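You operate a simulated robot arm through the tools that you are given. There is no shell and no other tool. Be economical: measure what you need, move in short steps, check, and stop when the job is done.

Carry out the task below with a simulated robot arm. There is one attempt and no reset: what you move stays moved.

JOB
Gauge the grey sleeve, then push home and lock the matching shim.
Fine: the shim of the size shown, black knob locked; slider open again, sleeve left on the gauge bed.

It is judged by the outcome, as a careful person would: the job done as asked, and still so three seconds after it is handed in. It fails if anything else is knocked over, pushed out of place, dropped, spilled or broken.

ROBOT AND FRAMES
A 6-joint arm with a two-finger parallel gripper, fixed in place. Base frame: the origin is at the foot of the arm, x ahead of it, y to its left, z up. Readings come in m, rad, newtons and seconds.
Its first joint turns from -1.152 to 1.152 rad. Payload 2.9 kg.
The TCP is the grasp point between the finger pads, 0.03 m short of the fingertips. In the tool frame z runs along the fingers and y along their closing line. The gripper opens to 0.11 m. The fingers are 0.02 m wide and 0.01 m thick; the gripper's body (0.048 by 0.112 m) begins 0.055 m behind the TCP.
Orientation is that of the tool frame in the base frame, as [roll, pitch, yaw] about the fixed x, y, z axes, in that order (R = Rz(yaw) Ry(pitch) Rx(roll)). With the fingers straight down and closing along the base's y, the tool's x points along the base's -x, its y along +y and its z along -z.

CONTROLS
- The arm moves only by the tool nudge_tool. Its argument "steps" is a list of rows, each an object (a shift or turn left out is 0, a gripper value left out holds the last) with "dp": the shift along the tool's x, y, z in m, a list of three; "rot": the turn, a rotation vector about the tool's x, y, z in rad, a list of three. In form: [{"dp": [dx, dy, dz], "rot": [rx, ry, rz]}, ...]. A call has 1 to 10 rows; each row shifts and turns the commanded pose from where the row before left it, along the tool's axes as they then stand. "claw" is the finger opening in m, from 0 to 0.11, set as the call begins (left out, the last holds). Rows are played at 5 a second. More than 0.05 m and 0.15 rad between two rows, or a gripper value outside its range, and nothing of the call is played. Where a pose cannot be reached the arm comes as near as it can. A force on the tool above 40 N (or 10 N above the force at the start of the call, whichever is more), or a blocked arm, ends the call early, and 0.2 s more pass. Each finger travels about 0.108 m/s and halts on what it meets, pressing with about 38 N; the grip force reading is that of the motor and also rises with nothing between the fingers. The clock runs only during rows and for 0.2 s after the last one: add rows that do not move to give the fingers time. It gives the time, the measured TCP pose, the force on the tool (base axes), the opening and the grip force at its end, in the units of the frame above (readings bear some noise).
- Cameras (640 x 400 px; columns grow to the right, rows downward): "scene" is fixed at [0.0752, 0.4271, 1.3948]; the picture's right is [-0.81, -0.59, 0.00], its down [-0.27, 0.37, -0.89] and it looks along [0.52, -0.72, -0.46] (base axes); focal length 316 px, centre (320, 200). "wrist" rides on the gripper at [0.072, 0.017, -0.103] in the tool frame; the picture's right is [-0.23, 0.97, 0.00], its down [-0.76, -0.18, -0.62] and it looks along [-0.61, -0.14, 0.78] (tool axes); focal length 222 px, centre (320, 200). There is no depth. A picture from a camera that has moved, and an enlarged one, comes with that camera's place and axes in the base frame and with its lens.
- snapshot(camera): a new picture of that camera. It takes no simulated time.
- enlarge(camera, box): a new picture of the part [left, top, right, bottom] of that camera's present view, enlarged. It takes no simulated time.
- finish_job(): hands the job in; it is judged then, once.

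Work in short steps. Places have to be worked out from the pictures, the camera data and where the tool is seen: move nearer, look again, correct. Check each grasp and each placing, and mend what went wrong. You have 120 turns and 68 pictures in all, those below and enlarged ones among them. Open the gripper and draw the arm clear of the work before you hand the job in, unless the task says otherwise; then end with one line.

The tools are called after ">>>" as name(argument=value, ...) on one line, values as JSON. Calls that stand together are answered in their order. nudge_tool: Moves the arm, as the interface text tells. Its arguments: {"type":"object","properties":{"steps":{"type":"array"},"claw":{"type":"number"}},"required":["steps"]} The other tools are called the same way: snapshot (camera) takes a picture; enlarge (camera, box) takes an enlarged picture of a part of a camera's view; finish_job () hands the job in.

At the start:

```text
time_s: 0.0
ee_pos: [0.4402, -0.129, 1.213]
ee_rot: [3.141, 0.0, 3.141]
ft_force: [0.3, 0.0, 0.0]
gripper_width: 0.1101
grasp_force: 0.1
```

scene: 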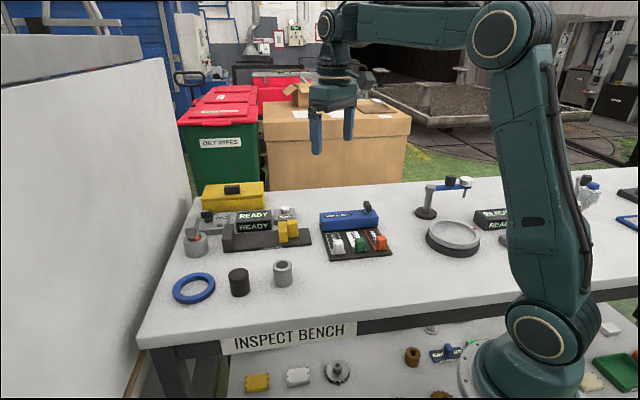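
wrist: 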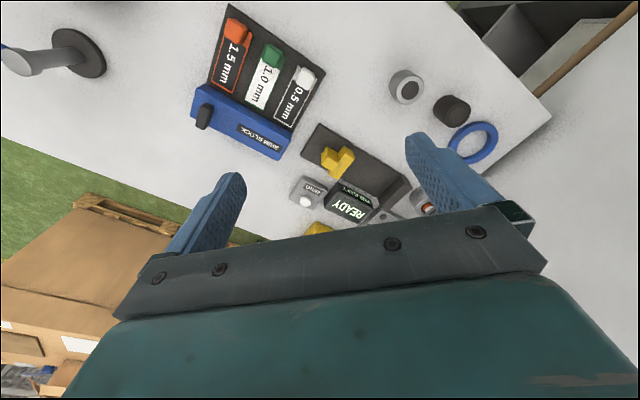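

I start by enlarging the workspace in both cameras to identify the gauge, shim block and sleeve.

>>> enlarge(camera="scene", box=[160, 170, 410, 326])

>>> enlarge(camera="wrist", box=[180, 0, 560, 240])

```text
2.56 times, centred on (285, 248) of scene
camera zoom: at [0.0752, 0.4271, 1.3948], right [-0.81, -0.59, 0.0], down [-0.27, 0.37, -0.89], along [0.52, -0.72, -0.46], focal length 808 px, centre (410, 77)
```

zoom: 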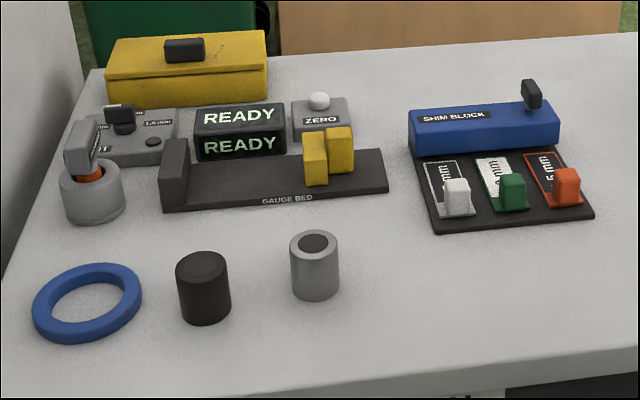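

```text
1.67 times, centred on (370, 120) of wrist
camera zoom: at [0.3677, -0.1125, 1.3169], right [0.23, 0.97, 0.0], down [0.76, -0.18, 0.62], along [0.61, -0.14, -0.78], focal length 370 px, centre (237, 333)
```

zoom: 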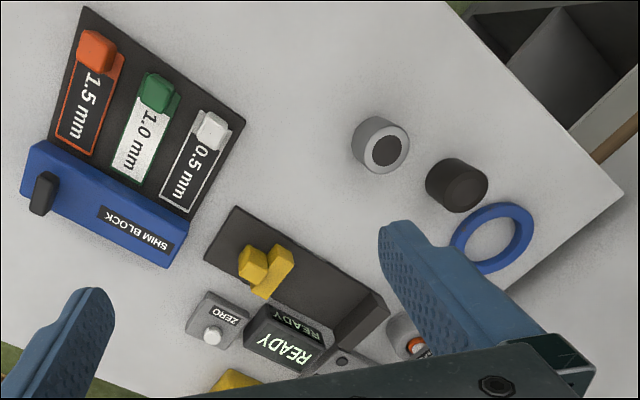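

The bench triangulates to about z≈0.9 in the reported frame. I look closer at the gauge's surroundings to read the labels and knobs.

>>> enlarge(camera="scene", box=[176, 176, 306, 258])

>>> enlarge(camera="scene", box=[310, 195, 400, 265])

>>> enlarge(camera="scene", box=[400, 170, 640, 320])

```text
4.88 times, centred on (241, 217) of scene
camera zoom: at [0.0752, 0.4271, 1.3948], right [-0.81, -0.59, 0.0], down [-0.27, 0.37, -0.89], along [0.52, -0.72, -0.46], focal length 1539 px, centre (705, 117)
```

zoom: 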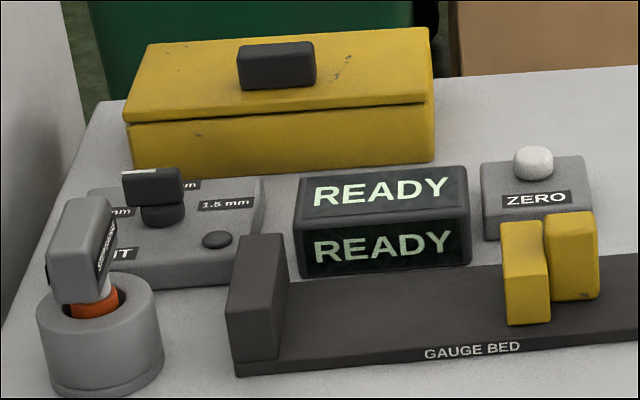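

```text
5.71 times, centred on (355, 230) of scene
camera zoom: at [0.0752, 0.4271, 1.3948], right [-0.81, -0.59, 0.0], down [-0.27, 0.37, -0.89], along [0.52, -0.72, -0.46], focal length 1803 px, centre (120, 29)
```

zoom: 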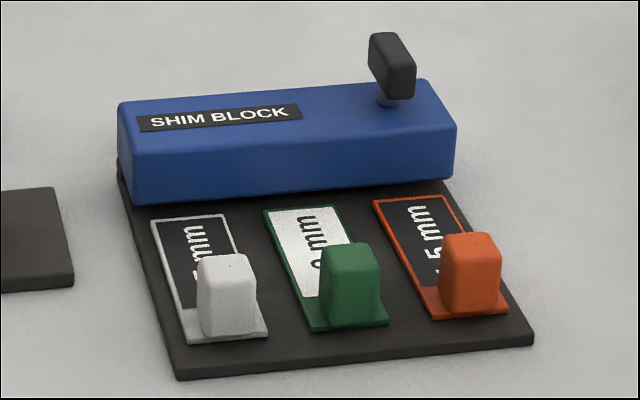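

```text
2.67 times, centred on (520, 245) of scene
camera zoom: at [0.0752, 0.4271, 1.3948], right [-0.81, -0.59, 0.0], down [-0.27, 0.37, -0.89], along [0.52, -0.72, -0.46], focal length 841 px, centre (-213, 80)
```

zoom: 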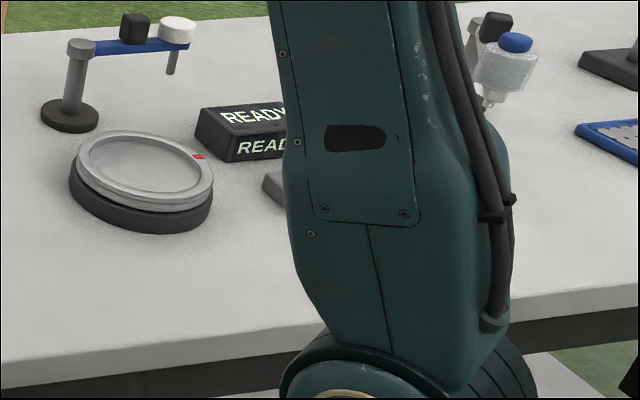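

Items triangulate roughly: sleeve ≈(0.485,0.01), gauge bed's near corner ≈(0.52,-0.15), bench z≈0.87. I move down a bit towards the sleeve to measure again.

>>> nudge_tool(steps=[{"dp": [0.01, 0.03, 0.02]}, {"dp": [0.01, 0.03, 0.03]}, {"dp": [0.01, 0.03, 0.03]}, {"dp": [0.01, 0.03, 0.03]}, {}])

>>> snapshot(camera="wrist")

>>> snapshot(camera="scene")

```text
time_s: 1.2
ee_pos: [0.4, -0.0079, 1.1019]
ee_rot: [3.14, -0.001, -3.141]
ft_force: [-0.8, 0.1, -0.1]
gripper_width: 0.1099
grasp_force: 0.1
```

```text
60 pictures are left
camera wrist: at [0.3274, 0.0084, 1.2058], right [0.23, 0.97, 0.0], down [0.76, -0.18, 0.62], along [0.61, -0.14, -0.78], focal length 222 px, centre (320, 200)
```

wrist: 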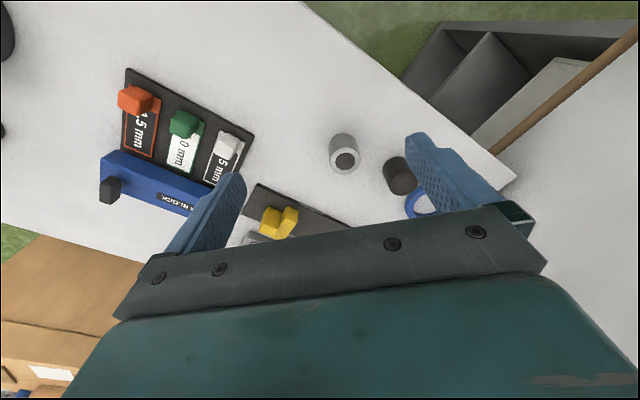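

```text
59 pictures are left
```

scene: 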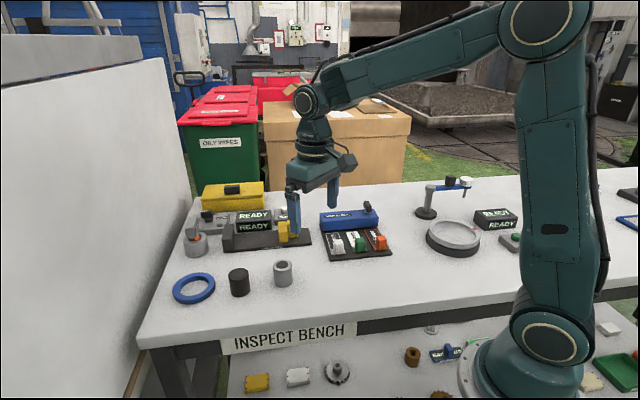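

The geometry is consistent: bench z≈0.87, gauge bed axis along about (0.7,0.7) in base. I turn the tool so the fingers close across the bed axis, with the camera looking along the bed.

>>> nudge_tool(steps=[{"rot": [0, 0, -0.131]}, {"rot": [0, 0, -0.131]}, {"rot": [0, 0, -0.131]}, {"rot": [0, 0, -0.131]}, {"rot": [0, 0, -0.131]}, {"rot": [0, 0, -0.131]}, {}])

>>> snapshot(camera="wrist")

```text
time_s: 2.8
ee_pos: [0.4004, -0.0093, 1.1029]
ee_rot: [3.142, 0.0, -2.354]
ft_force: [-0.3, 1.1, -0.6]
gripper_width: 0.11
grasp_force: 0.1
```

```text
58 pictures are left
camera wrist: at [0.337, -0.0488, 1.207], right [-0.53, 0.85, 0.0], down [0.66, 0.41, 0.62], along [0.53, 0.33, -0.78], focal length 222 px, centre (320, 200)
```

wrist: 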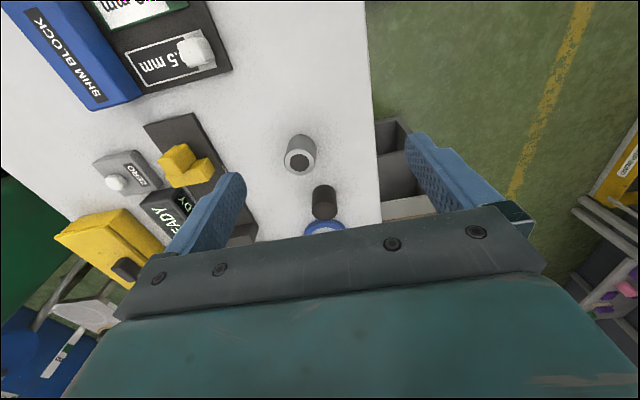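

Sleeve: axis ≈(0.483,0.008), top z≈0.93, bench z≈0.88. I now move above the gauge for a proper look at the bed and slider.

>>> nudge_tool(steps=[{"dp": [-0.016, -0.04, 0]}, {"dp": [-0.016, -0.041, 0]}, {"dp": [-0.016, -0.041, 0]}, {"dp": [-0.016, -0.041, 0]}, {}])

>>> snapshot(camera="wrist")

```text
time_s: 4.0
ee_pos: [0.5607, -0.08, 1.1025]
ee_rot: [3.141, -0.001, -2.353]
ft_force: [0.6, -0.2, -0.6]
gripper_width: 0.1101
grasp_force: 0.0
```

```text
57 pictures are left
camera wrist: at [0.4982, -0.1189, 1.2061], right [-0.53, 0.85, 0.0], down [0.66, 0.41, 0.62], along [0.53, 0.33, -0.78], focal length 222 px, centre (320, 200)
```

wrist: 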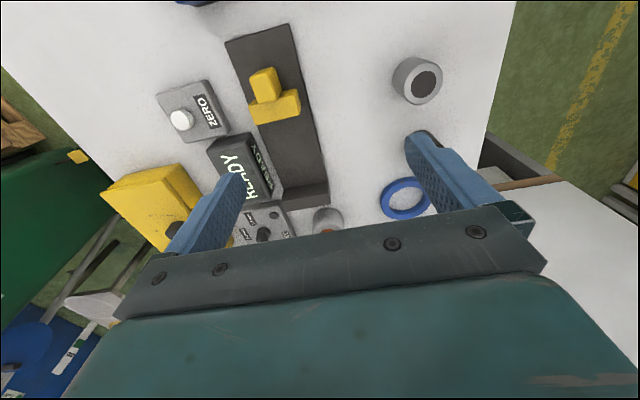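

>>> enlarge(camera="wrist", box=[150, 20, 360, 250])

```text
1.74 times, centred on (255, 135) of wrist
camera zoom: at [0.4982, -0.1189, 1.2061], right [-0.53, 0.85, 0.0], down [0.66, 0.41, 0.62], along [0.53, 0.33, -0.78], focal length 386 px, centre (433, 313)
```

zoom: 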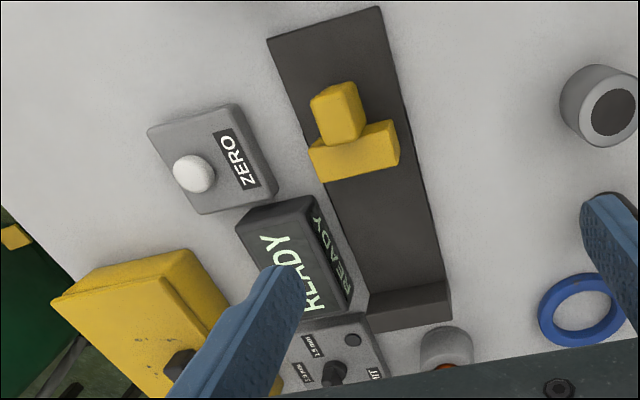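

Mapped in bed coordinates (u=(x+y)/√2 along bed, w=(x−y)/√2 across): bed w 0.469–0.550, slider jaw face u≈0.346, anvil face u≈0.48, slider handle rear u≈0.285. Now I go over the sleeve and descend to z≈1.0 for alignment.

>>> nudge_tool(steps=[{"dp": [-0.0018, 0.03, 0]}, {"dp": [-0.0018, 0.03, 0]}, {"dp": [-0.0018, 0.03, 0]}, {"dp": [-0.0019, 0.027, 0]}, {"dp": [0, 0, 0.035]}, {"dp": [0, 0, 0.035]}, {"dp": [0, 0, 0.032]}, {}])

>>> snapshot(camera="wrist")

```text
time_s: 5.8
ee_pos: [0.4829, 0.0069, 0.9995]
ee_rot: [3.141, 0.0, -2.354]
ft_force: [0.0, -0.4, 0.1]
gripper_width: 0.11
grasp_force: 0.0
```

```text
55 pictures are left
camera wrist: at [0.4194, -0.0324, 1.1042], right [-0.53, 0.85, 0.0], down [0.66, 0.41, 0.62], along [0.53, 0.33, -0.78], focal length 222 px, centre (320, 200)
```

wrist: 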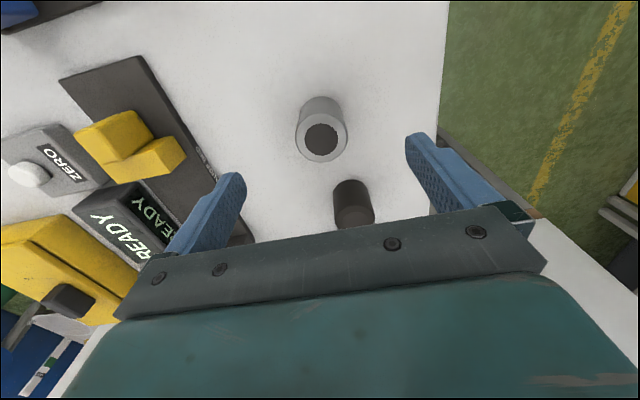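

The sleeve top sits right on the tool axis (322,139 vs predicted 320,139). I descend to about z=0.921 and close.

>>> nudge_tool(steps=[{"dp": [0, 0, 0.03]}, {"dp": [0, 0, 0.028]}, {"dp": [0, 0, 0.02]}, {}])

>>> snapshot(camera="scene")

```text
time_s: 6.8
ee_pos: [0.4822, 0.0083, 0.9227]
ee_rot: [3.141, 0.0, -2.356]
ft_force: [0.3, 0.7, 0.1]
gripper_width: 0.1099
grasp_force: 0.0
```

```text
54 pictures are left
```

scene: 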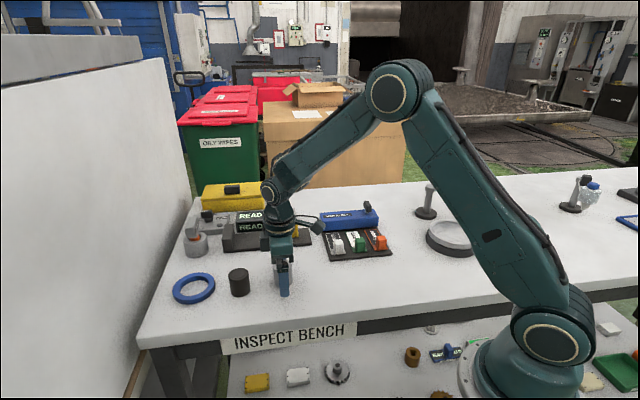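

The fingers straddle the sleeve with no contact; I close on it.

>>> nudge_tool(claw=0.03, steps=[{}, {}, {}, {}, {}])

>>> enlarge(camera="scene", box=[220, 190, 340, 310])

```text
time_s: 8.0
ee_pos: [0.4821, 0.0078, 0.9214]
ee_rot: [-3.141, 0.0, -2.354]
ft_force: [0.1, 0.1, 0.0]
gripper_width: 0.0421
grasp_force: 37.7
```

```text
3.33 times, centred on (280, 250) of scene
camera zoom: at [0.0752, 0.4271, 1.3948], right [-0.81, -0.59, 0.0], down [-0.27, 0.37, -0.89], along [0.52, -0.72, -0.46], focal length 1052 px, centre (453, 33)
```

zoom: 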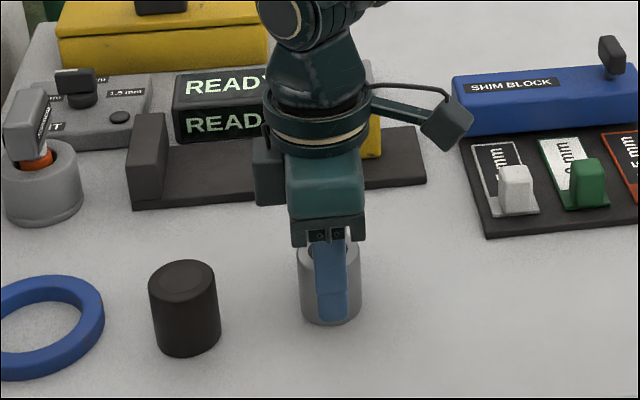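

Sleeve held (0.042 m). I lift 0.08 m and carry it over the bed between jaw and anvil.

>>> nudge_tool(steps=[{"dp": [0, 0, -0.03]}, {"dp": [0, 0, -0.03]}, {"dp": [0, 0, -0.025]}, {"dp": [-0.017, -0.033, 0]}, {"dp": [-0.017, -0.033, 0]}, {"dp": [-0.017, -0.033, 0]}, {"dp": [-0.017, -0.033, 0]}, {"dp": [-0.016, -0.033, 0]}, {}])

>>> snapshot(camera="wrist")

>>> enlarge(camera="scene", box=[170, 170, 330, 270])

```text
time_s: 10.0
ee_pos: [0.6581, -0.048, 1.0083]
ee_rot: [3.141, -0.002, -2.355]
ft_force: [0.2, 0.4, -2.5]
gripper_width: 0.0419
grasp_force: 37.8
```

```text
52 pictures are left
camera wrist: at [0.5953, -0.0881, 1.1115], right [-0.53, 0.85, 0.0], down [0.67, 0.41, 0.62], along [0.53, 0.33, -0.78], focal length 222 px, centre (320, 200)
```

wrist: 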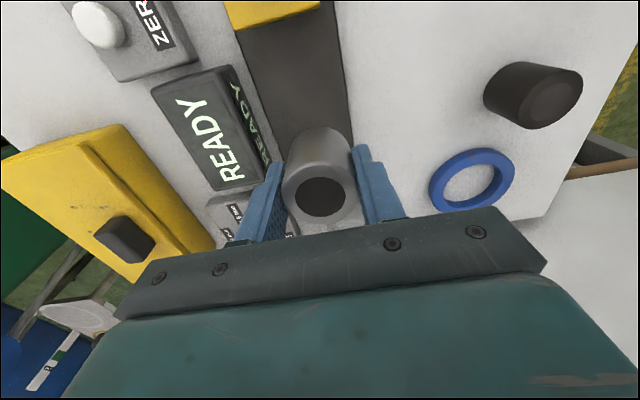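

```text
4.00 times, centred on (250, 220) of scene
camera zoom: at [0.0753, 0.4271, 1.3948], right [-0.81, -0.59, 0.0], down [-0.27, 0.37, -0.89], along [0.52, -0.72, -0.46], focal length 1262 px, centre (600, 120)
```

zoom: 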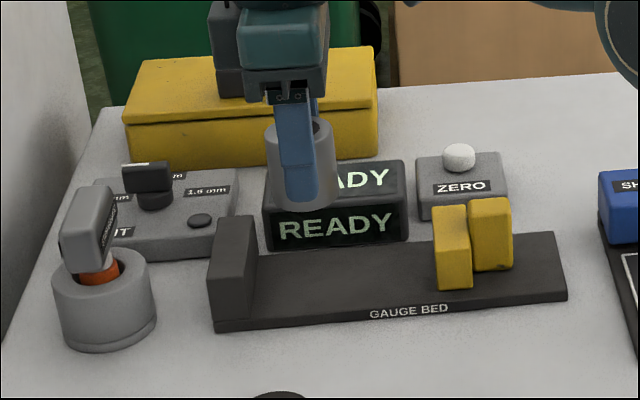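

Projection places the sleeve on the bed, clear of anvil and display. I lower to TCP z≈0.936 and check forces.

>>> nudge_tool(steps=[{"dp": [0, 0, 0.025]}, {"dp": [0, 0, 0.025]}, {"dp": [0, 0, 0.02]}, {}])

>>> enlarge(camera="scene", box=[190, 190, 310, 265])

```text
time_s: 11.0
ee_pos: [0.6591, -0.0471, 0.9366]
ee_rot: [3.14, 0.001, -2.352]
ft_force: [0.9, -0.5, -2.7]
gripper_width: 0.0419
grasp_force: 38.0
```

```text
5.33 times, centred on (250, 228) of scene
camera zoom: at [0.0753, 0.4271, 1.3948], right [-0.81, -0.59, 0.0], down [-0.27, 0.37, -0.89], along [0.52, -0.72, -0.46], focal length 1683 px, centre (693, 53)
```

zoom: 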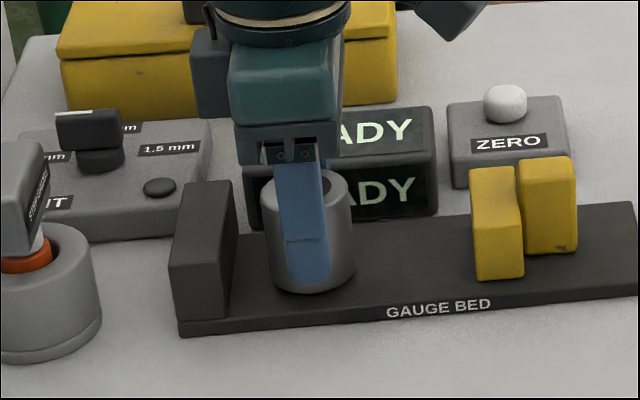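

The sleeve is nearly at the bed surface. I lower in 2 mm steps watching force.

>>> nudge_tool(steps=[{"dp": [0, 0, 0.002]}, {"dp": [0, 0, 0.002]}, {}])

```text
time_s: 11.8
ee_pos: [0.6586, -0.0495, 0.9336]
ee_rot: [3.141, 0.001, -2.356]
ft_force: [0.4, -1.0, -3.6]
gripper_width: 0.0422
grasp_force: 37.9
```

>>> nudge_tool(steps=[{"dp": [0, 0, 0.002]}, {"dp": [0, 0, 0.001]}, {}])

```text
time_s: 12.6
ee_pos: [0.6598, -0.0475, 0.9332]
ee_rot: [-3.139, 0.001, -2.357]
ft_force: [-3.3, -0.9, 15.1]
gripper_width: 0.0418
grasp_force: 37.7
```

Contact with the bed (15 N up). I back off 1 mm and open just enough to release, staying clear of the display.

>>> nudge_tool(claw=0.056, steps=[{"dp": [0, 0, -0.001]}, {}, {}])

>>> nudge_tool(steps=[{"dp": [0, 0, -0.03]}, {"dp": [0, 0, -0.03]}, {"dp": [0, 0, -0.03]}, {}])

>>> enlarge(camera="scene", box=[190, 190, 310, 265])

```text
time_s: 13.4
ee_pos: [0.6592, -0.0483, 0.9306]
ee_rot: [3.141, 0.0, -2.354]
ft_force: [0.1, -0.4, 0.0]
gripper_width: 0.056
grasp_force: 0.0
```

```text
time_s: 14.4
ee_pos: [0.6598, -0.0485, 1.022]
ee_rot: [3.141, 0.0, -2.354]
ft_force: [0.8, -0.2, 1.0]
gripper_width: 0.0561
grasp_force: 0.2
```

```text
5.33 times, centred on (250, 228) of scene
camera zoom: at [0.0752, 0.4271, 1.3948], right [-0.81, -0.59, 0.0], down [-0.27, 0.37, -0.89], along [0.52, -0.72, -0.46], focal length 1683 px, centre (693, 53)
```

zoom: 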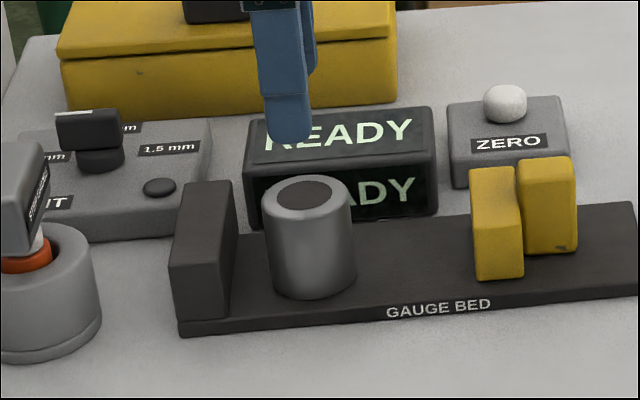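

Sleeve stands upright on the bed. Next I go over the slider handle (u≈0.301, w≈0.507) opened to 0.07 and check alignment.

>>> nudge_tool(claw=0.07, steps=[{"dp": [0.033, -0.0015, 0]}, {"dp": [0.033, -0.0015, 0]}, {"dp": [0.033, -0.0015, 0]}, {"dp": [0.032, -0.002, 0]}, {}])

>>> snapshot(camera="wrist")

```text
time_s: 15.6
ee_pos: [0.5724, -0.1467, 1.0214]
ee_rot: [3.14, -0.002, -2.354]
ft_force: [-0.7, 0.1, 0.2]
gripper_width: 0.07
grasp_force: 0.0
```

```text
48 pictures are left
camera wrist: at [0.508, -0.1863, 1.1258], right [-0.53, 0.85, 0.0], down [0.66, 0.41, 0.62], along [0.53, 0.33, -0.78], focal length 222 px, centre (320, 200)
```

wrist: 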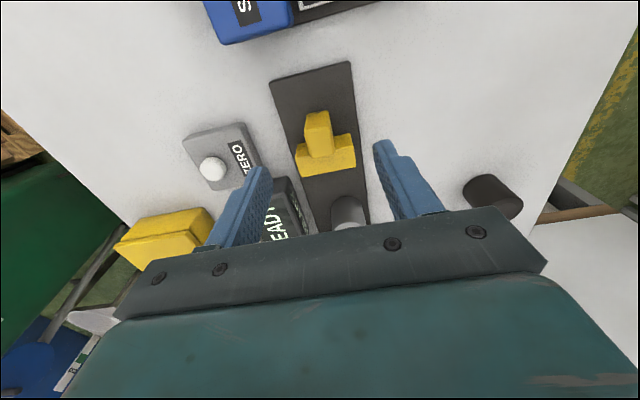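

>>> enlarge(camera="wrist", box=[250, 60, 410, 220])

```text
2.50 times, centred on (330, 140) of wrist
camera zoom: at [0.508, -0.1863, 1.1258], right [-0.53, 0.85, 0.0], down [0.66, 0.41, 0.62], along [0.53, 0.33, -0.78], focal length 555 px, centre (295, 350)
```

zoom: 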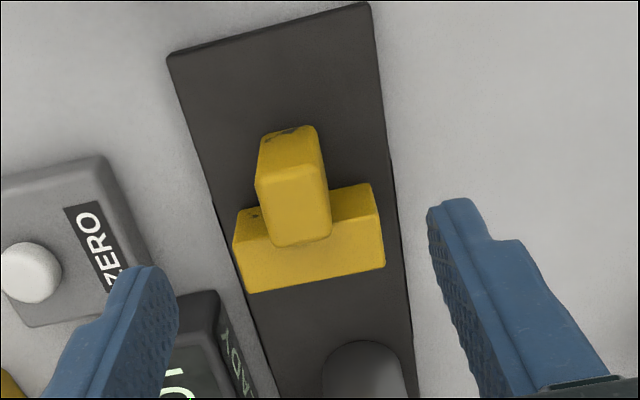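

Handle centre is ≈u 0.308, width ≈0.024; the jaw begins at ≈0.322. I shift +4 mm in u and lower to z≈0.930, then look.

>>> nudge_tool(steps=[{"dp": [-0.004, 0, 0.03]}, {"dp": [0, 0, 0.03]}, {"dp": [0, 0, 0.03]}, {}])

>>> enlarge(camera="wrist", box=[220, 80, 420, 240])

>>> enlarge(camera="scene", box=[200, 190, 340, 275])

```text
time_s: 16.6
ee_pos: [0.5743, -0.1424, 0.9308]
ee_rot: [-3.141, 0.0, -2.354]
ft_force: [0.4, 0.0, -0.8]
gripper_width: 0.0699
grasp_force: 0.1
```

```text
2.50 times, centred on (320, 160) of wrist
camera zoom: at [0.5111, -0.1819, 1.0352], right [-0.53, 0.85, 0.0], down [0.66, 0.41, 0.62], along [0.53, 0.33, -0.78], focal length 555 px, centre (320, 300)
```

zoom: 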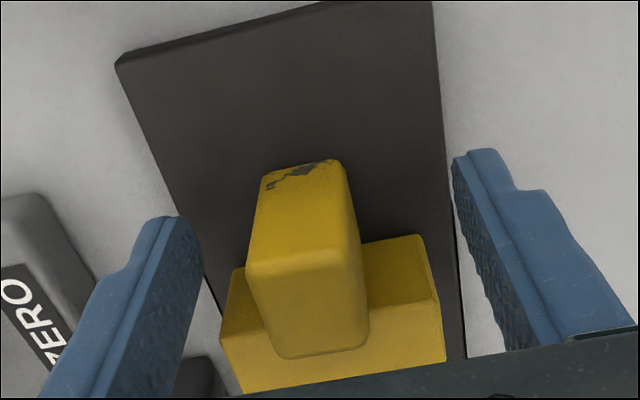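

```text
4.57 times, centred on (270, 232) of scene
camera zoom: at [0.0752, 0.4271, 1.3948], right [-0.81, -0.59, 0.0], down [-0.27, 0.37, -0.89], along [0.52, -0.72, -0.46], focal length 1442 px, centre (549, 51)
```

zoom: 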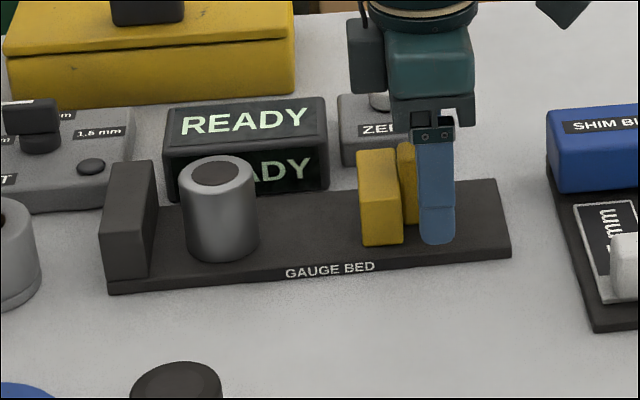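

The fingers straddle the handle, beside the jaw without touching. I close gently onto the handle.

>>> nudge_tool(claw=0.015, steps=[{}, {}, {}, {}])

>>> enlarge(camera="scene", box=[200, 190, 340, 275])

```text
time_s: 17.6
ee_pos: [0.5754, -0.1438, 0.9326]
ee_rot: [-3.138, 0.002, -2.358]
ft_force: [17.2, -16.7, -4.8]
gripper_width: 0.0272
grasp_force: 11.8
```

```text
4.57 times, centred on (270, 232) of scene
camera zoom: at [0.0758, 0.4266, 1.3949], right [-0.81, -0.59, 0.0], down [-0.27, 0.37, -0.89], along [0.52, -0.72, -0.46], focal length 1442 px, centre (549, 51)
```

zoom: 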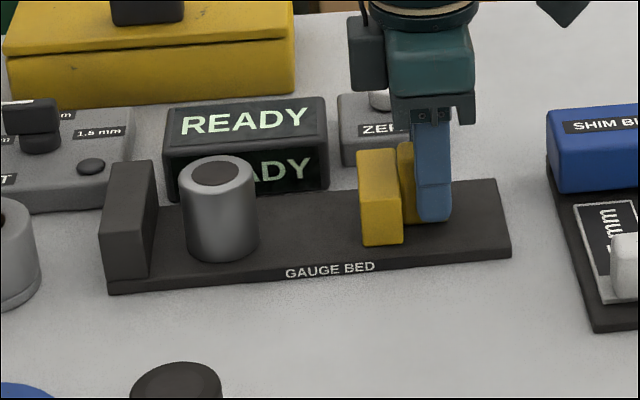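

One finger bears first (24 N sideways, towards +w), so the handle is slightly at +w. I shift 2 mm that way to centre the grip.

>>> nudge_tool(steps=[{"dp": [0, -0.001, 0]}, {"dp": [0, -0.001, 0]}, {}, {}])

```text
time_s: 18.6
ee_pos: [0.5756, -0.1453, 0.9324]
ee_rot: [-3.141, 0.002, -2.355]
ft_force: [14.7, -13.2, 0.2]
gripper_width: 0.0252
grasp_force: 10.0
```

>>> nudge_tool(steps=[{"dp": [0, -0.001, 0]}, {"dp": [0, -0.001, 0]}, {}, {}])

```text
time_s: 19.6
ee_pos: [0.5764, -0.1452, 0.9316]
ee_rot: [3.14, 0.002, -2.353]
ft_force: [2.0, -0.6, 8.9]
gripper_width: 0.0236
grasp_force: 45.1
```

Grip is now centred (0.0236, 45 N). I slide +u by 0.06 m and check.

>>> nudge_tool(steps=[{"dp": [-0.012, 0, 0]}, {"dp": [-0.012, 0, 0]}, {"dp": [-0.012, 0, 0]}, {"dp": [-0.012, 0, 0]}, {"dp": [-0.01, 0, 0]}, {}])

>>> enlarge(camera="scene", box=[200, 190, 340, 275])

```text
time_s: 21.0
ee_pos: [0.6188, -0.1038, 0.932]
ee_rot: [3.139, -0.001, -2.351]
ft_force: [-10.9, 11.1, 5.0]
gripper_width: 0.0237
grasp_force: 44.9
```

```text
4.57 times, centred on (270, 232) of scene
camera zoom: at [0.0748, 0.4274, 1.3947], right [-0.81, -0.59, 0.0], down [-0.27, 0.37, -0.89], along [0.52, -0.72, -0.46], focal length 1442 px, centre (549, 51)
```

zoom: 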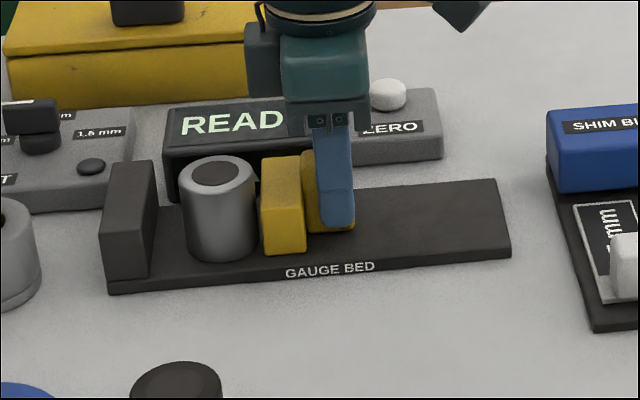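

Slider moves freely and is near the sleeve; small lateral guide force (towards −w) that I relieve while continuing in short steps.

>>> nudge_tool(steps=[{"dp": [-0.004, 0.0007, 0]}, {"dp": [-0.004, 0.0007, 0]}, {"dp": [-0.004, 0.0003, 0]}, {"dp": [-0.004, 0.0002, 0]}, {"dp": [-0.004, 0, 0]}, {}])

>>> enlarge(camera="scene", box=[200, 190, 340, 275])

```text
time_s: 22.4
ee_pos: [0.6317, -0.0892, 0.931]
ee_rot: [-3.139, 0.002, -2.357]
ft_force: [5.8, -9.1, -2.4]
gripper_width: 0.0238
grasp_force: 45.0
```

```text
4.57 times, centred on (270, 232) of scene
camera zoom: at [0.0755, 0.4269, 1.3949], right [-0.81, -0.59, 0.0], down [-0.27, 0.37, -0.89], along [0.52, -0.72, -0.46], focal length 1442 px, centre (549, 51)
```

zoom: 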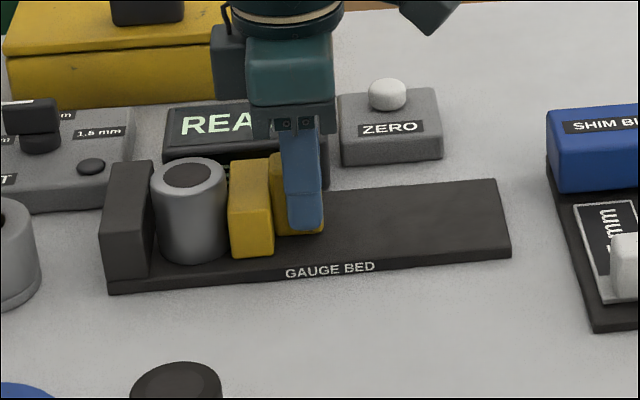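

The sleeve is sliding toward the anvil, almost there. Continuing in 1.5 mm steps until the force rises.

>>> nudge_tool(steps=[{"dp": [-0.0015, -0.0005, 0]}, {"dp": [-0.0015, 0, 0]}, {"dp": [-0.0015, 0, 0]}, {"dp": [-0.0015, 0, 0]}, {}])

>>> enlarge(camera="scene", box=[200, 190, 340, 275])

```text
time_s: 23.6
ee_pos: [0.634, -0.087, 0.9324]
ee_rot: [3.139, -0.001, -2.359]
ft_force: [-6.9, -20.8, -0.1]
gripper_width: 0.0237
grasp_force: 44.7
```

```text
4.57 times, centred on (270, 232) of scene
camera zoom: at [0.075, 0.4265, 1.395], right [-0.81, -0.59, 0.0], down [-0.27, 0.37, -0.89], along [0.52, -0.72, -0.46], focal length 1442 px, centre (549, 51)
```

zoom: 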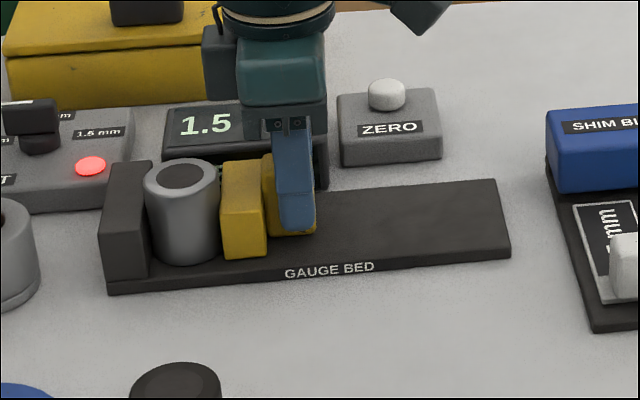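

The force rose and the display changed. I enlarge the display and the selector with the red lamp.

>>> enlarge(camera="scene", box=[180, 200, 290, 260])

>>> enlarge(camera="wrist", box=[120, 80, 360, 240])

```text
5.82 times, centred on (235, 230) of scene
camera zoom: at [0.075, 0.4265, 1.395], right [-0.81, -0.59, 0.0], down [-0.27, 0.37, -0.89], along [0.52, -0.72, -0.46], focal length 1836 px, centre (814, 26)
```

zoom: 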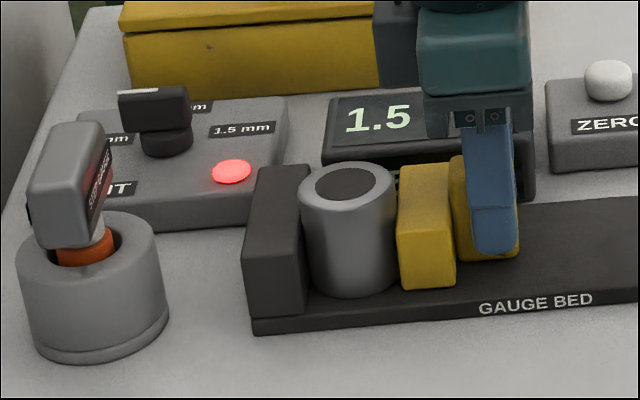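

```text
2.50 times, centred on (240, 160) of wrist
camera zoom: at [0.5714, -0.1265, 1.0359], right [-0.53, 0.85, 0.0], down [0.67, 0.41, 0.62], along [0.53, 0.33, -0.78], focal length 555 px, centre (520, 300)
```

zoom: 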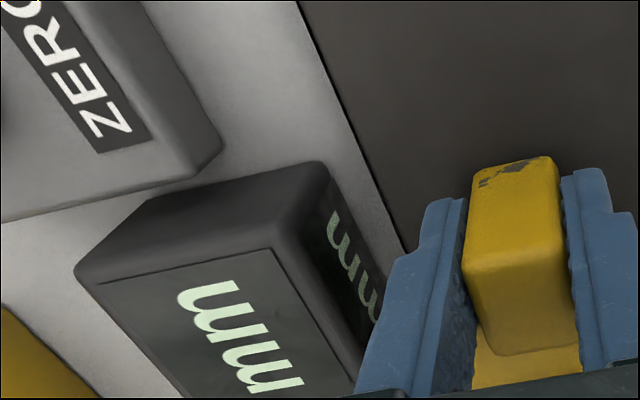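

The gauge reads "1.5 mm" (the lamp is just a limit indicator; leave it). I retract the slider to its open position.

>>> nudge_tool(steps=[{"dp": [0.004, 0, 0]}, {"dp": [0.012, 0, 0]}, {"dp": [0.012, 0, 0]}, {"dp": [0.012, -0.0003, 0]}, {"dp": [0.012, -0.0003, 0]}, {"dp": [0.012, -0.0004, 0]}, {"dp": [0.012, -0.0004, 0]}, {"dp": [0.008, 0, 0]}, {}])

>>> enlarge(camera="scene", box=[180, 190, 340, 275])

```text
time_s: 25.6
ee_pos: [0.5774, -0.1442, 0.931]
ee_rot: [3.14, 0.0, -2.352]
ft_force: [-5.8, 6.0, 3.7]
gripper_width: 0.0239
grasp_force: 44.5
```

```text
4.00 times, centred on (260, 232) of scene
camera zoom: at [0.075, 0.4273, 1.3948], right [-0.81, -0.59, 0.0], down [-0.27, 0.37, -0.89], along [0.52, -0.72, -0.46], focal length 1262 px, centre (560, 70)
```

zoom: 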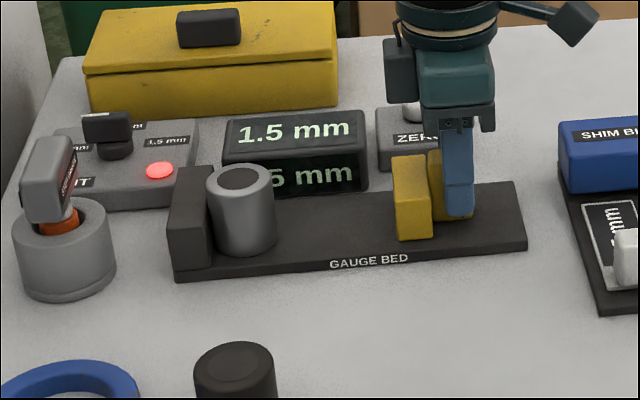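

Slider is open again, sleeve left on the bed, reading held at 1.5 mm. I release the handle and lift off.

>>> nudge_tool(claw=0.06, steps=[{}, {}, {}])

>>> nudge_tool(steps=[{"dp": [0, 0, -0.03]}, {"dp": [0, 0, -0.04]}, {"dp": [0, 0, -0.04]}, {"dp": [0, 0, -0.04]}, {}])

>>> snapshot(camera="wrist")

>>> enlarge(camera="scene", box=[180, 180, 400, 280])

```text
time_s: 26.4
ee_pos: [0.5777, -0.1471, 0.9324]
ee_rot: [-3.141, 0.002, -2.354]
ft_force: [1.0, 0.1, 0.0]
gripper_width: 0.0598
grasp_force: 0.0
```

```text
time_s: 27.6
ee_pos: [0.5758, -0.1461, 1.0828]
ee_rot: [3.141, -0.001, -2.354]
ft_force: [-0.8, -0.3, -0.6]
gripper_width: 0.0603
grasp_force: 0.1
```

```text
37 pictures are left
camera wrist: at [0.5129, -0.1849, 1.186], right [-0.53, 0.85, 0.0], down [0.66, 0.41, 0.62], along [0.53, 0.33, -0.78], focal length 222 px, centre (320, 200)
```

wrist: 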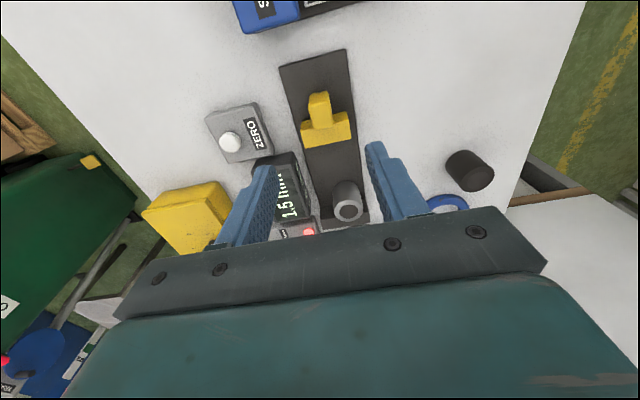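

```text
2.91 times, centred on (290, 230) of scene
camera zoom: at [0.0752, 0.4271, 1.3948], right [-0.81, -0.59, 0.0], down [-0.27, 0.37, -0.89], along [0.52, -0.72, -0.46], focal length 918 px, centre (407, 113)
```

zoom: 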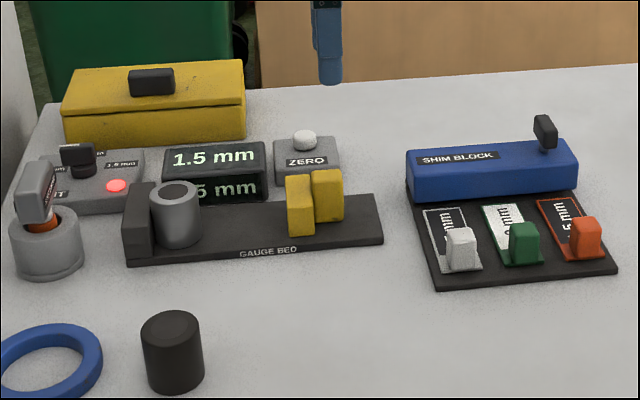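

Now the 1.5 mm (orange) shim. I move over to the shim block, then turn the tool 90° so the camera looks along the push direction (+w).

>>> nudge_tool(claw=0.06, steps=[{"dp": [0.041, 0.0226, -0.005]}, {"dp": [0.041, 0.0226, -0.005]}, {"dp": [0.041, 0.0226, -0.005]}, {"dp": [0.041, 0.0226, -0.005]}, {}, {"rot": [0, 0, 0.143]}, {"rot": [0, 0, 0.143]}, {"rot": [0, 0, 0.143]}, {"rot": [0, 0, 0.143]}, {"rot": [0, 0, 0.143]}])

>>> nudge_tool(steps=[{"rot": [0, 0, 0.143]}, {"rot": [0, 0, 0.143]}, {"rot": [0, 0, 0.143]}, {"rot": [0, 0, 0.143]}, {"rot": [0, 0, 0.143]}, {"rot": [0, 0, 0.141]}, {}])

>>> snapshot(camera="wrist")

```text
time_s: 29.8
ee_pos: [0.3969, -0.198, 1.1013]
ee_rot: [3.14, -0.002, -3.074]
ft_force: [-0.4, 0.4, -0.2]
gripper_width: 0.0596
grasp_force: 0.1
```

```text
time_s: 31.4
ee_pos: [0.3966, -0.1971, 1.1014]
ee_rot: [3.141, 0.0, 2.357]
ft_force: [-0.7, -0.6, -0.4]
gripper_width: 0.0599
grasp_force: 0.0
```

```text
35 pictures are left
camera wrist: at [0.358, -0.1346, 1.206], right [0.85, 0.53, 0.0], down [0.41, -0.66, 0.62], along [0.33, -0.53, -0.78], focal length 222 px, centre (320, 200)
```

wrist: 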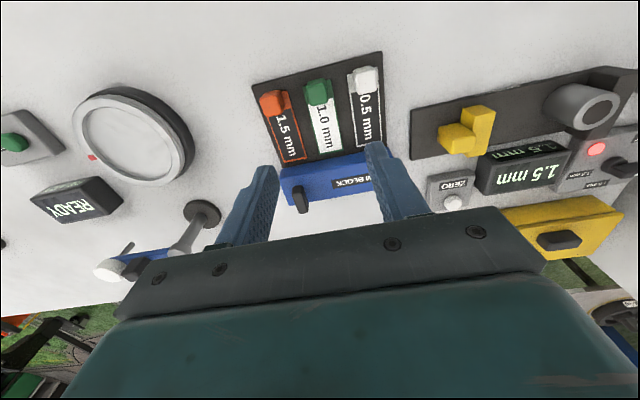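

>>> enlarge(camera="wrist", box=[240, 40, 400, 220])

```text
2.22 times, centred on (320, 130) of wrist
camera zoom: at [0.358, -0.1346, 1.206], right [0.85, 0.53, 0.0], down [0.41, -0.66, 0.62], along [0.33, -0.53, -0.78], focal length 494 px, centre (320, 356)
```

zoom: 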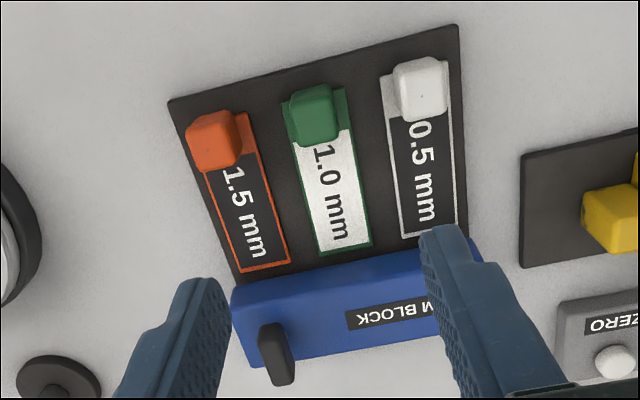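

The orange shim lies at u≈0.081, w 0.408–0.508, its knob at w≈0.412–0.436, top z≈0.925. I'll push it with closed fingertips from its front: go to u=0.081, w=0.375, and lower to z≈0.96 first.

>>> nudge_tool(claw=0.0, steps=[{"dp": [0.0225, -0.03, 0]}, {"dp": [0.0225, -0.03, 0]}, {"dp": [0, 0, 0.035]}, {"dp": [0, 0, 0.035]}, {"dp": [0, 0, 0.035]}, {"dp": [0, 0, 0.035]}, {}])

>>> snapshot(camera="wrist")

>>> enlarge(camera="scene", box=[310, 180, 430, 280])

```text
time_s: 33.0
ee_pos: [0.3221, -0.2072, 0.9611]
ee_rot: [-3.141, -0.002, 2.36]
ft_force: [0.1, 0.3, -0.2]
gripper_width: 0.0
grasp_force: 37.5
```

```text
33 pictures are left
camera wrist: at [0.2833, -0.1447, 1.0658], right [0.85, 0.53, 0.0], down [0.41, -0.66, 0.62], along [0.33, -0.53, -0.78], focal length 222 px, centre (320, 200)
```

wrist: 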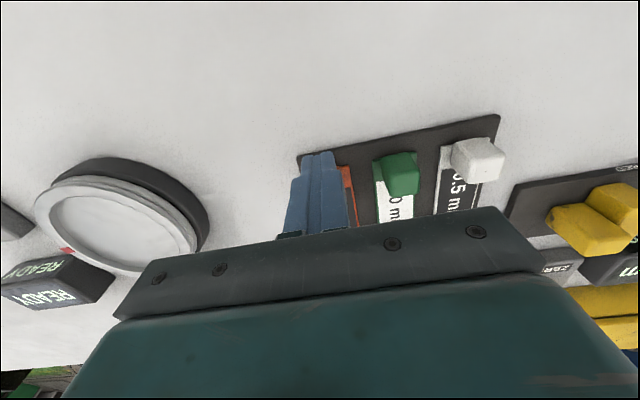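

```text
4.00 times, centred on (370, 230) of scene
camera zoom: at [0.0752, 0.4271, 1.3948], right [-0.81, -0.59, 0.0], down [-0.27, 0.37, -0.89], along [0.52, -0.72, -0.46], focal length 1262 px, centre (120, 80)
```

zoom: 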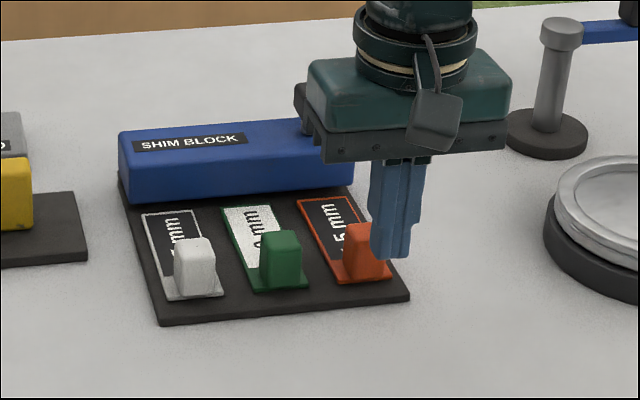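

Projection confirms alignment: the fingertips are directly in front of the orange knob. I lower to z≈0.928 and advance 0.025 m towards the knob in small steps.

>>> nudge_tool(steps=[{"dp": [0, 0, 0.018]}, {"dp": [0, 0, 0.015]}, {"dp": [-0.008, 0, 0]}, {"dp": [-0.008, 0, 0]}, {"dp": [-0.006, 0, 0]}, {}])

>>> enlarge(camera="scene", box=[310, 180, 430, 280])

```text
time_s: 34.4
ee_pos: [0.3382, -0.2238, 0.9285]
ee_rot: [3.14, 0.0, 2.358]
ft_force: [0.7, 0.3, -0.1]
gripper_width: 0.0003
grasp_force: 37.8
```

```text
4.00 times, centred on (370, 230) of scene
camera zoom: at [0.0752, 0.4271, 1.3948], right [-0.81, -0.59, 0.0], down [-0.27, 0.37, -0.89], along [0.52, -0.72, -0.46], focal length 1262 px, centre (120, 80)
```

zoom: 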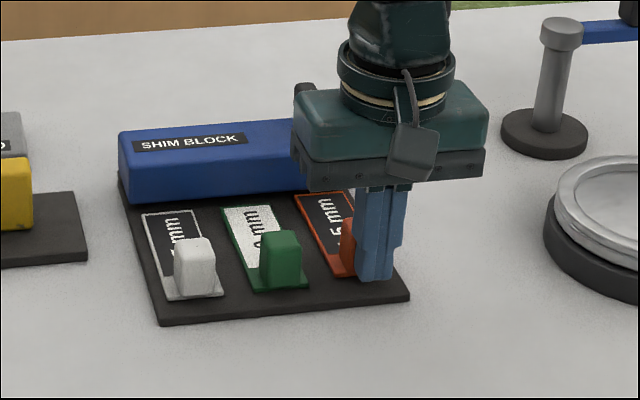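

Just short of contact; fingertips look a few mm to the −u side of the knob centre, so I shift +3 mm in u and start pushing.

>>> nudge_tool(steps=[{"dp": [0, 0.003, 0]}, {"dp": [-0.006, 0, 0]}, {"dp": [-0.006, 0, 0]}, {"dp": [-0.006, 0, 0]}, {}])

>>> enlarge(camera="scene", box=[310, 180, 430, 280])

```text
time_s: 35.6
ee_pos: [0.353, -0.234, 0.9293]
ee_rot: [3.141, -0.002, 2.36]
ft_force: [-0.4, 0.4, -0.3]
gripper_width: 0.0
grasp_force: 37.8
```

```text
4.00 times, centred on (370, 230) of scene
camera zoom: at [0.0752, 0.4271, 1.3948], right [-0.81, -0.59, 0.0], down [-0.27, 0.37, -0.89], along [0.52, -0.72, -0.46], focal length 1262 px, centre (120, 80)
```

zoom: 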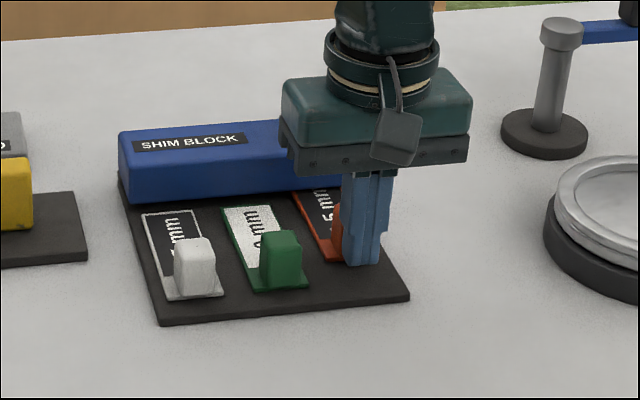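

The shim is sliding (front edge moved with the finger). I keep pushing.

>>> nudge_tool(steps=[{"dp": [-0.008, 0, 0]}, {"dp": [-0.008, 0, 0]}, {"dp": [-0.008, 0, 0]}, {"dp": [-0.006, 0, 0]}, {}])

>>> enlarge(camera="scene", box=[310, 180, 430, 280])

>>> snapshot(camera="wrist")

```text
time_s: 36.4
ee_pos: [0.3614, -0.2433, 0.9273]
ee_rot: [-3.139, -0.029, 2.361]
ft_force: [-11.3, 10.5, 8.3]
gripper_width: 0.0001
grasp_force: 37.7
stopped in row 3: the force on the tool passed its limit (the readings are from after the stop); the commanded pose is now the measured one
```

```text
4.00 times, centred on (370, 230) of scene
camera zoom: at [0.0748, 0.4274, 1.3947], right [-0.81, -0.59, 0.0], down [-0.27, 0.37, -0.89], along [0.52, -0.72, -0.46], focal length 1262 px, centre (120, 80)
```

zoom: 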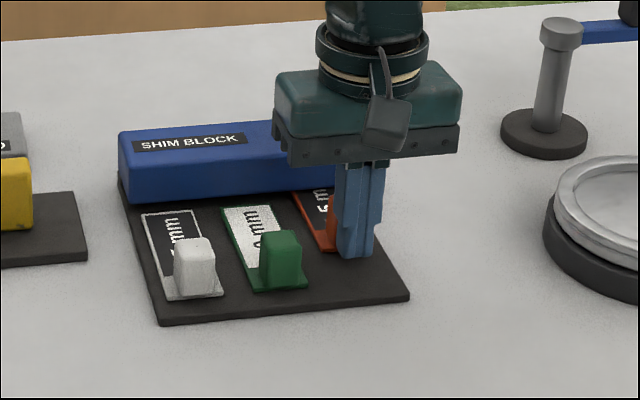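

```text
28 pictures are left
camera wrist: at [0.3242, -0.1819, 1.0331], right [0.85, 0.53, -0.01], down [0.43, -0.67, 0.6], along [0.31, -0.51, -0.8], focal length 222 px, centre (320, 200)
```

wrist: 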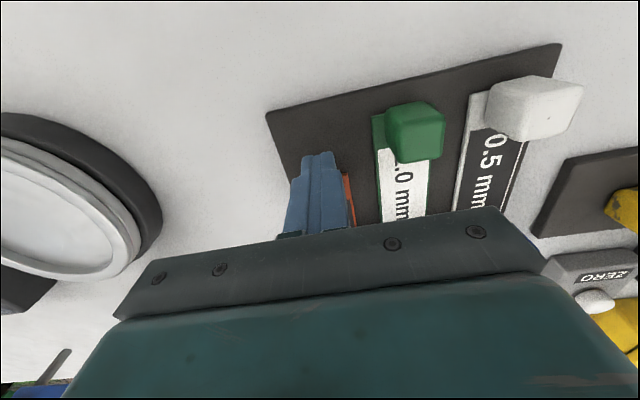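

The push was stopped by force at w≈0.428. I back off to see whether the shim reached its stop.

>>> nudge_tool(steps=[{"dp": [0.015, 0, 0]}, {"dp": [0.02, 0, 0], "rot": [0, 0, 0]}, {"dp": [0.02, 0, -0.03]}, {"dp": [0.01, 0, -0.04]}, {"dp": [0, 0, -0.04]}, {}])

>>> enlarge(camera="scene", box=[310, 195, 400, 265])

>>> snapshot(camera="wrist")

```text
time_s: 37.8
ee_pos: [0.3179, -0.2003, 1.0392]
ee_rot: [-3.139, -0.023, 2.361]
ft_force: [1.0, 0.0, 0.2]
gripper_width: 0.0003
grasp_force: 38.0
```

```text
5.71 times, centred on (355, 230) of scene
camera zoom: at [0.0752, 0.4271, 1.3948], right [-0.81, -0.59, 0.0], down [-0.27, 0.37, -0.89], along [0.52, -0.72, -0.46], focal length 1803 px, centre (120, 29)
```

zoom: 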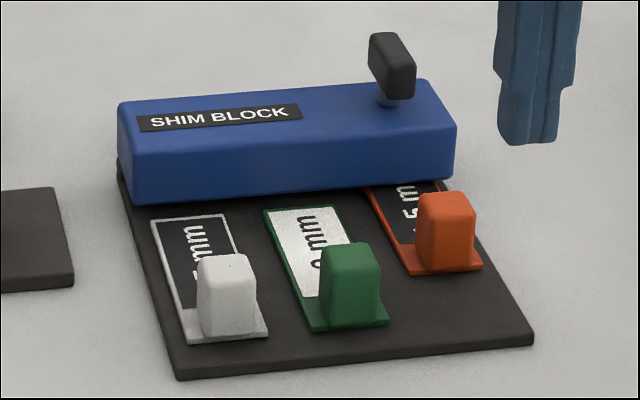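

```text
26 pictures are left
camera wrist: at [0.2796, -0.1386, 1.1449], right [0.85, 0.53, -0.01], down [0.43, -0.67, 0.61], along [0.32, -0.52, -0.8], focal length 222 px, centre (320, 200)
```

wrist: 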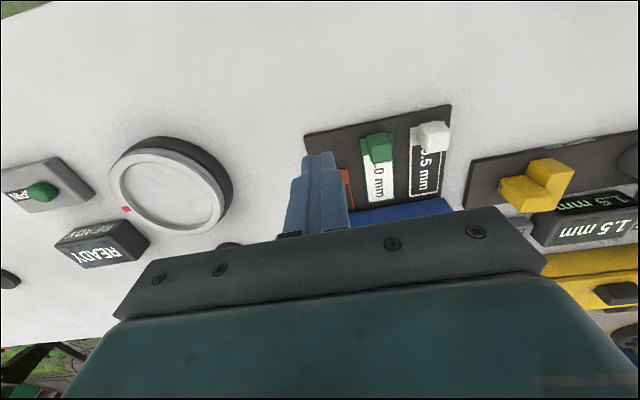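

The shim moved about 36 mm and met a hard stop, maybe slightly skewed. I level the tool and take an overhead view from the side to check.

>>> nudge_tool(steps=[{"dp": [-0.015, 0.02, -0.02], "rot": [0, -0.023, 0]}, {"dp": [-0.015, 0.02, -0.02]}, {"dp": [-0.02, 0.02, -0.02]}, {}])

>>> enlarge(camera="wrist", box=[240, 40, 400, 220])

```text
time_s: 38.8
ee_pos: [0.3977, -0.1936, 1.0981]
ee_rot: [-3.139, 0.0, 2.359]
ft_force: [0.6, -0.9, 0.6]
gripper_width: 0.0
grasp_force: 37.9
```

```text
2.22 times, centred on (320, 130) of wrist
camera zoom: at [0.358, -0.1305, 1.2026], right [0.85, 0.53, 0.0], down [0.42, -0.66, 0.62], along [0.33, -0.53, -0.78], focal length 494 px, centre (320, 356)
```

zoom: 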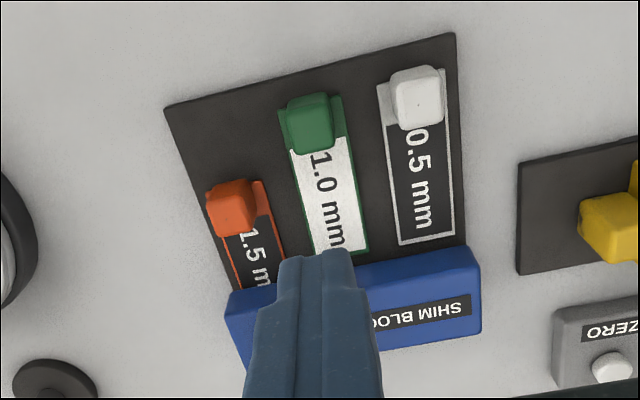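

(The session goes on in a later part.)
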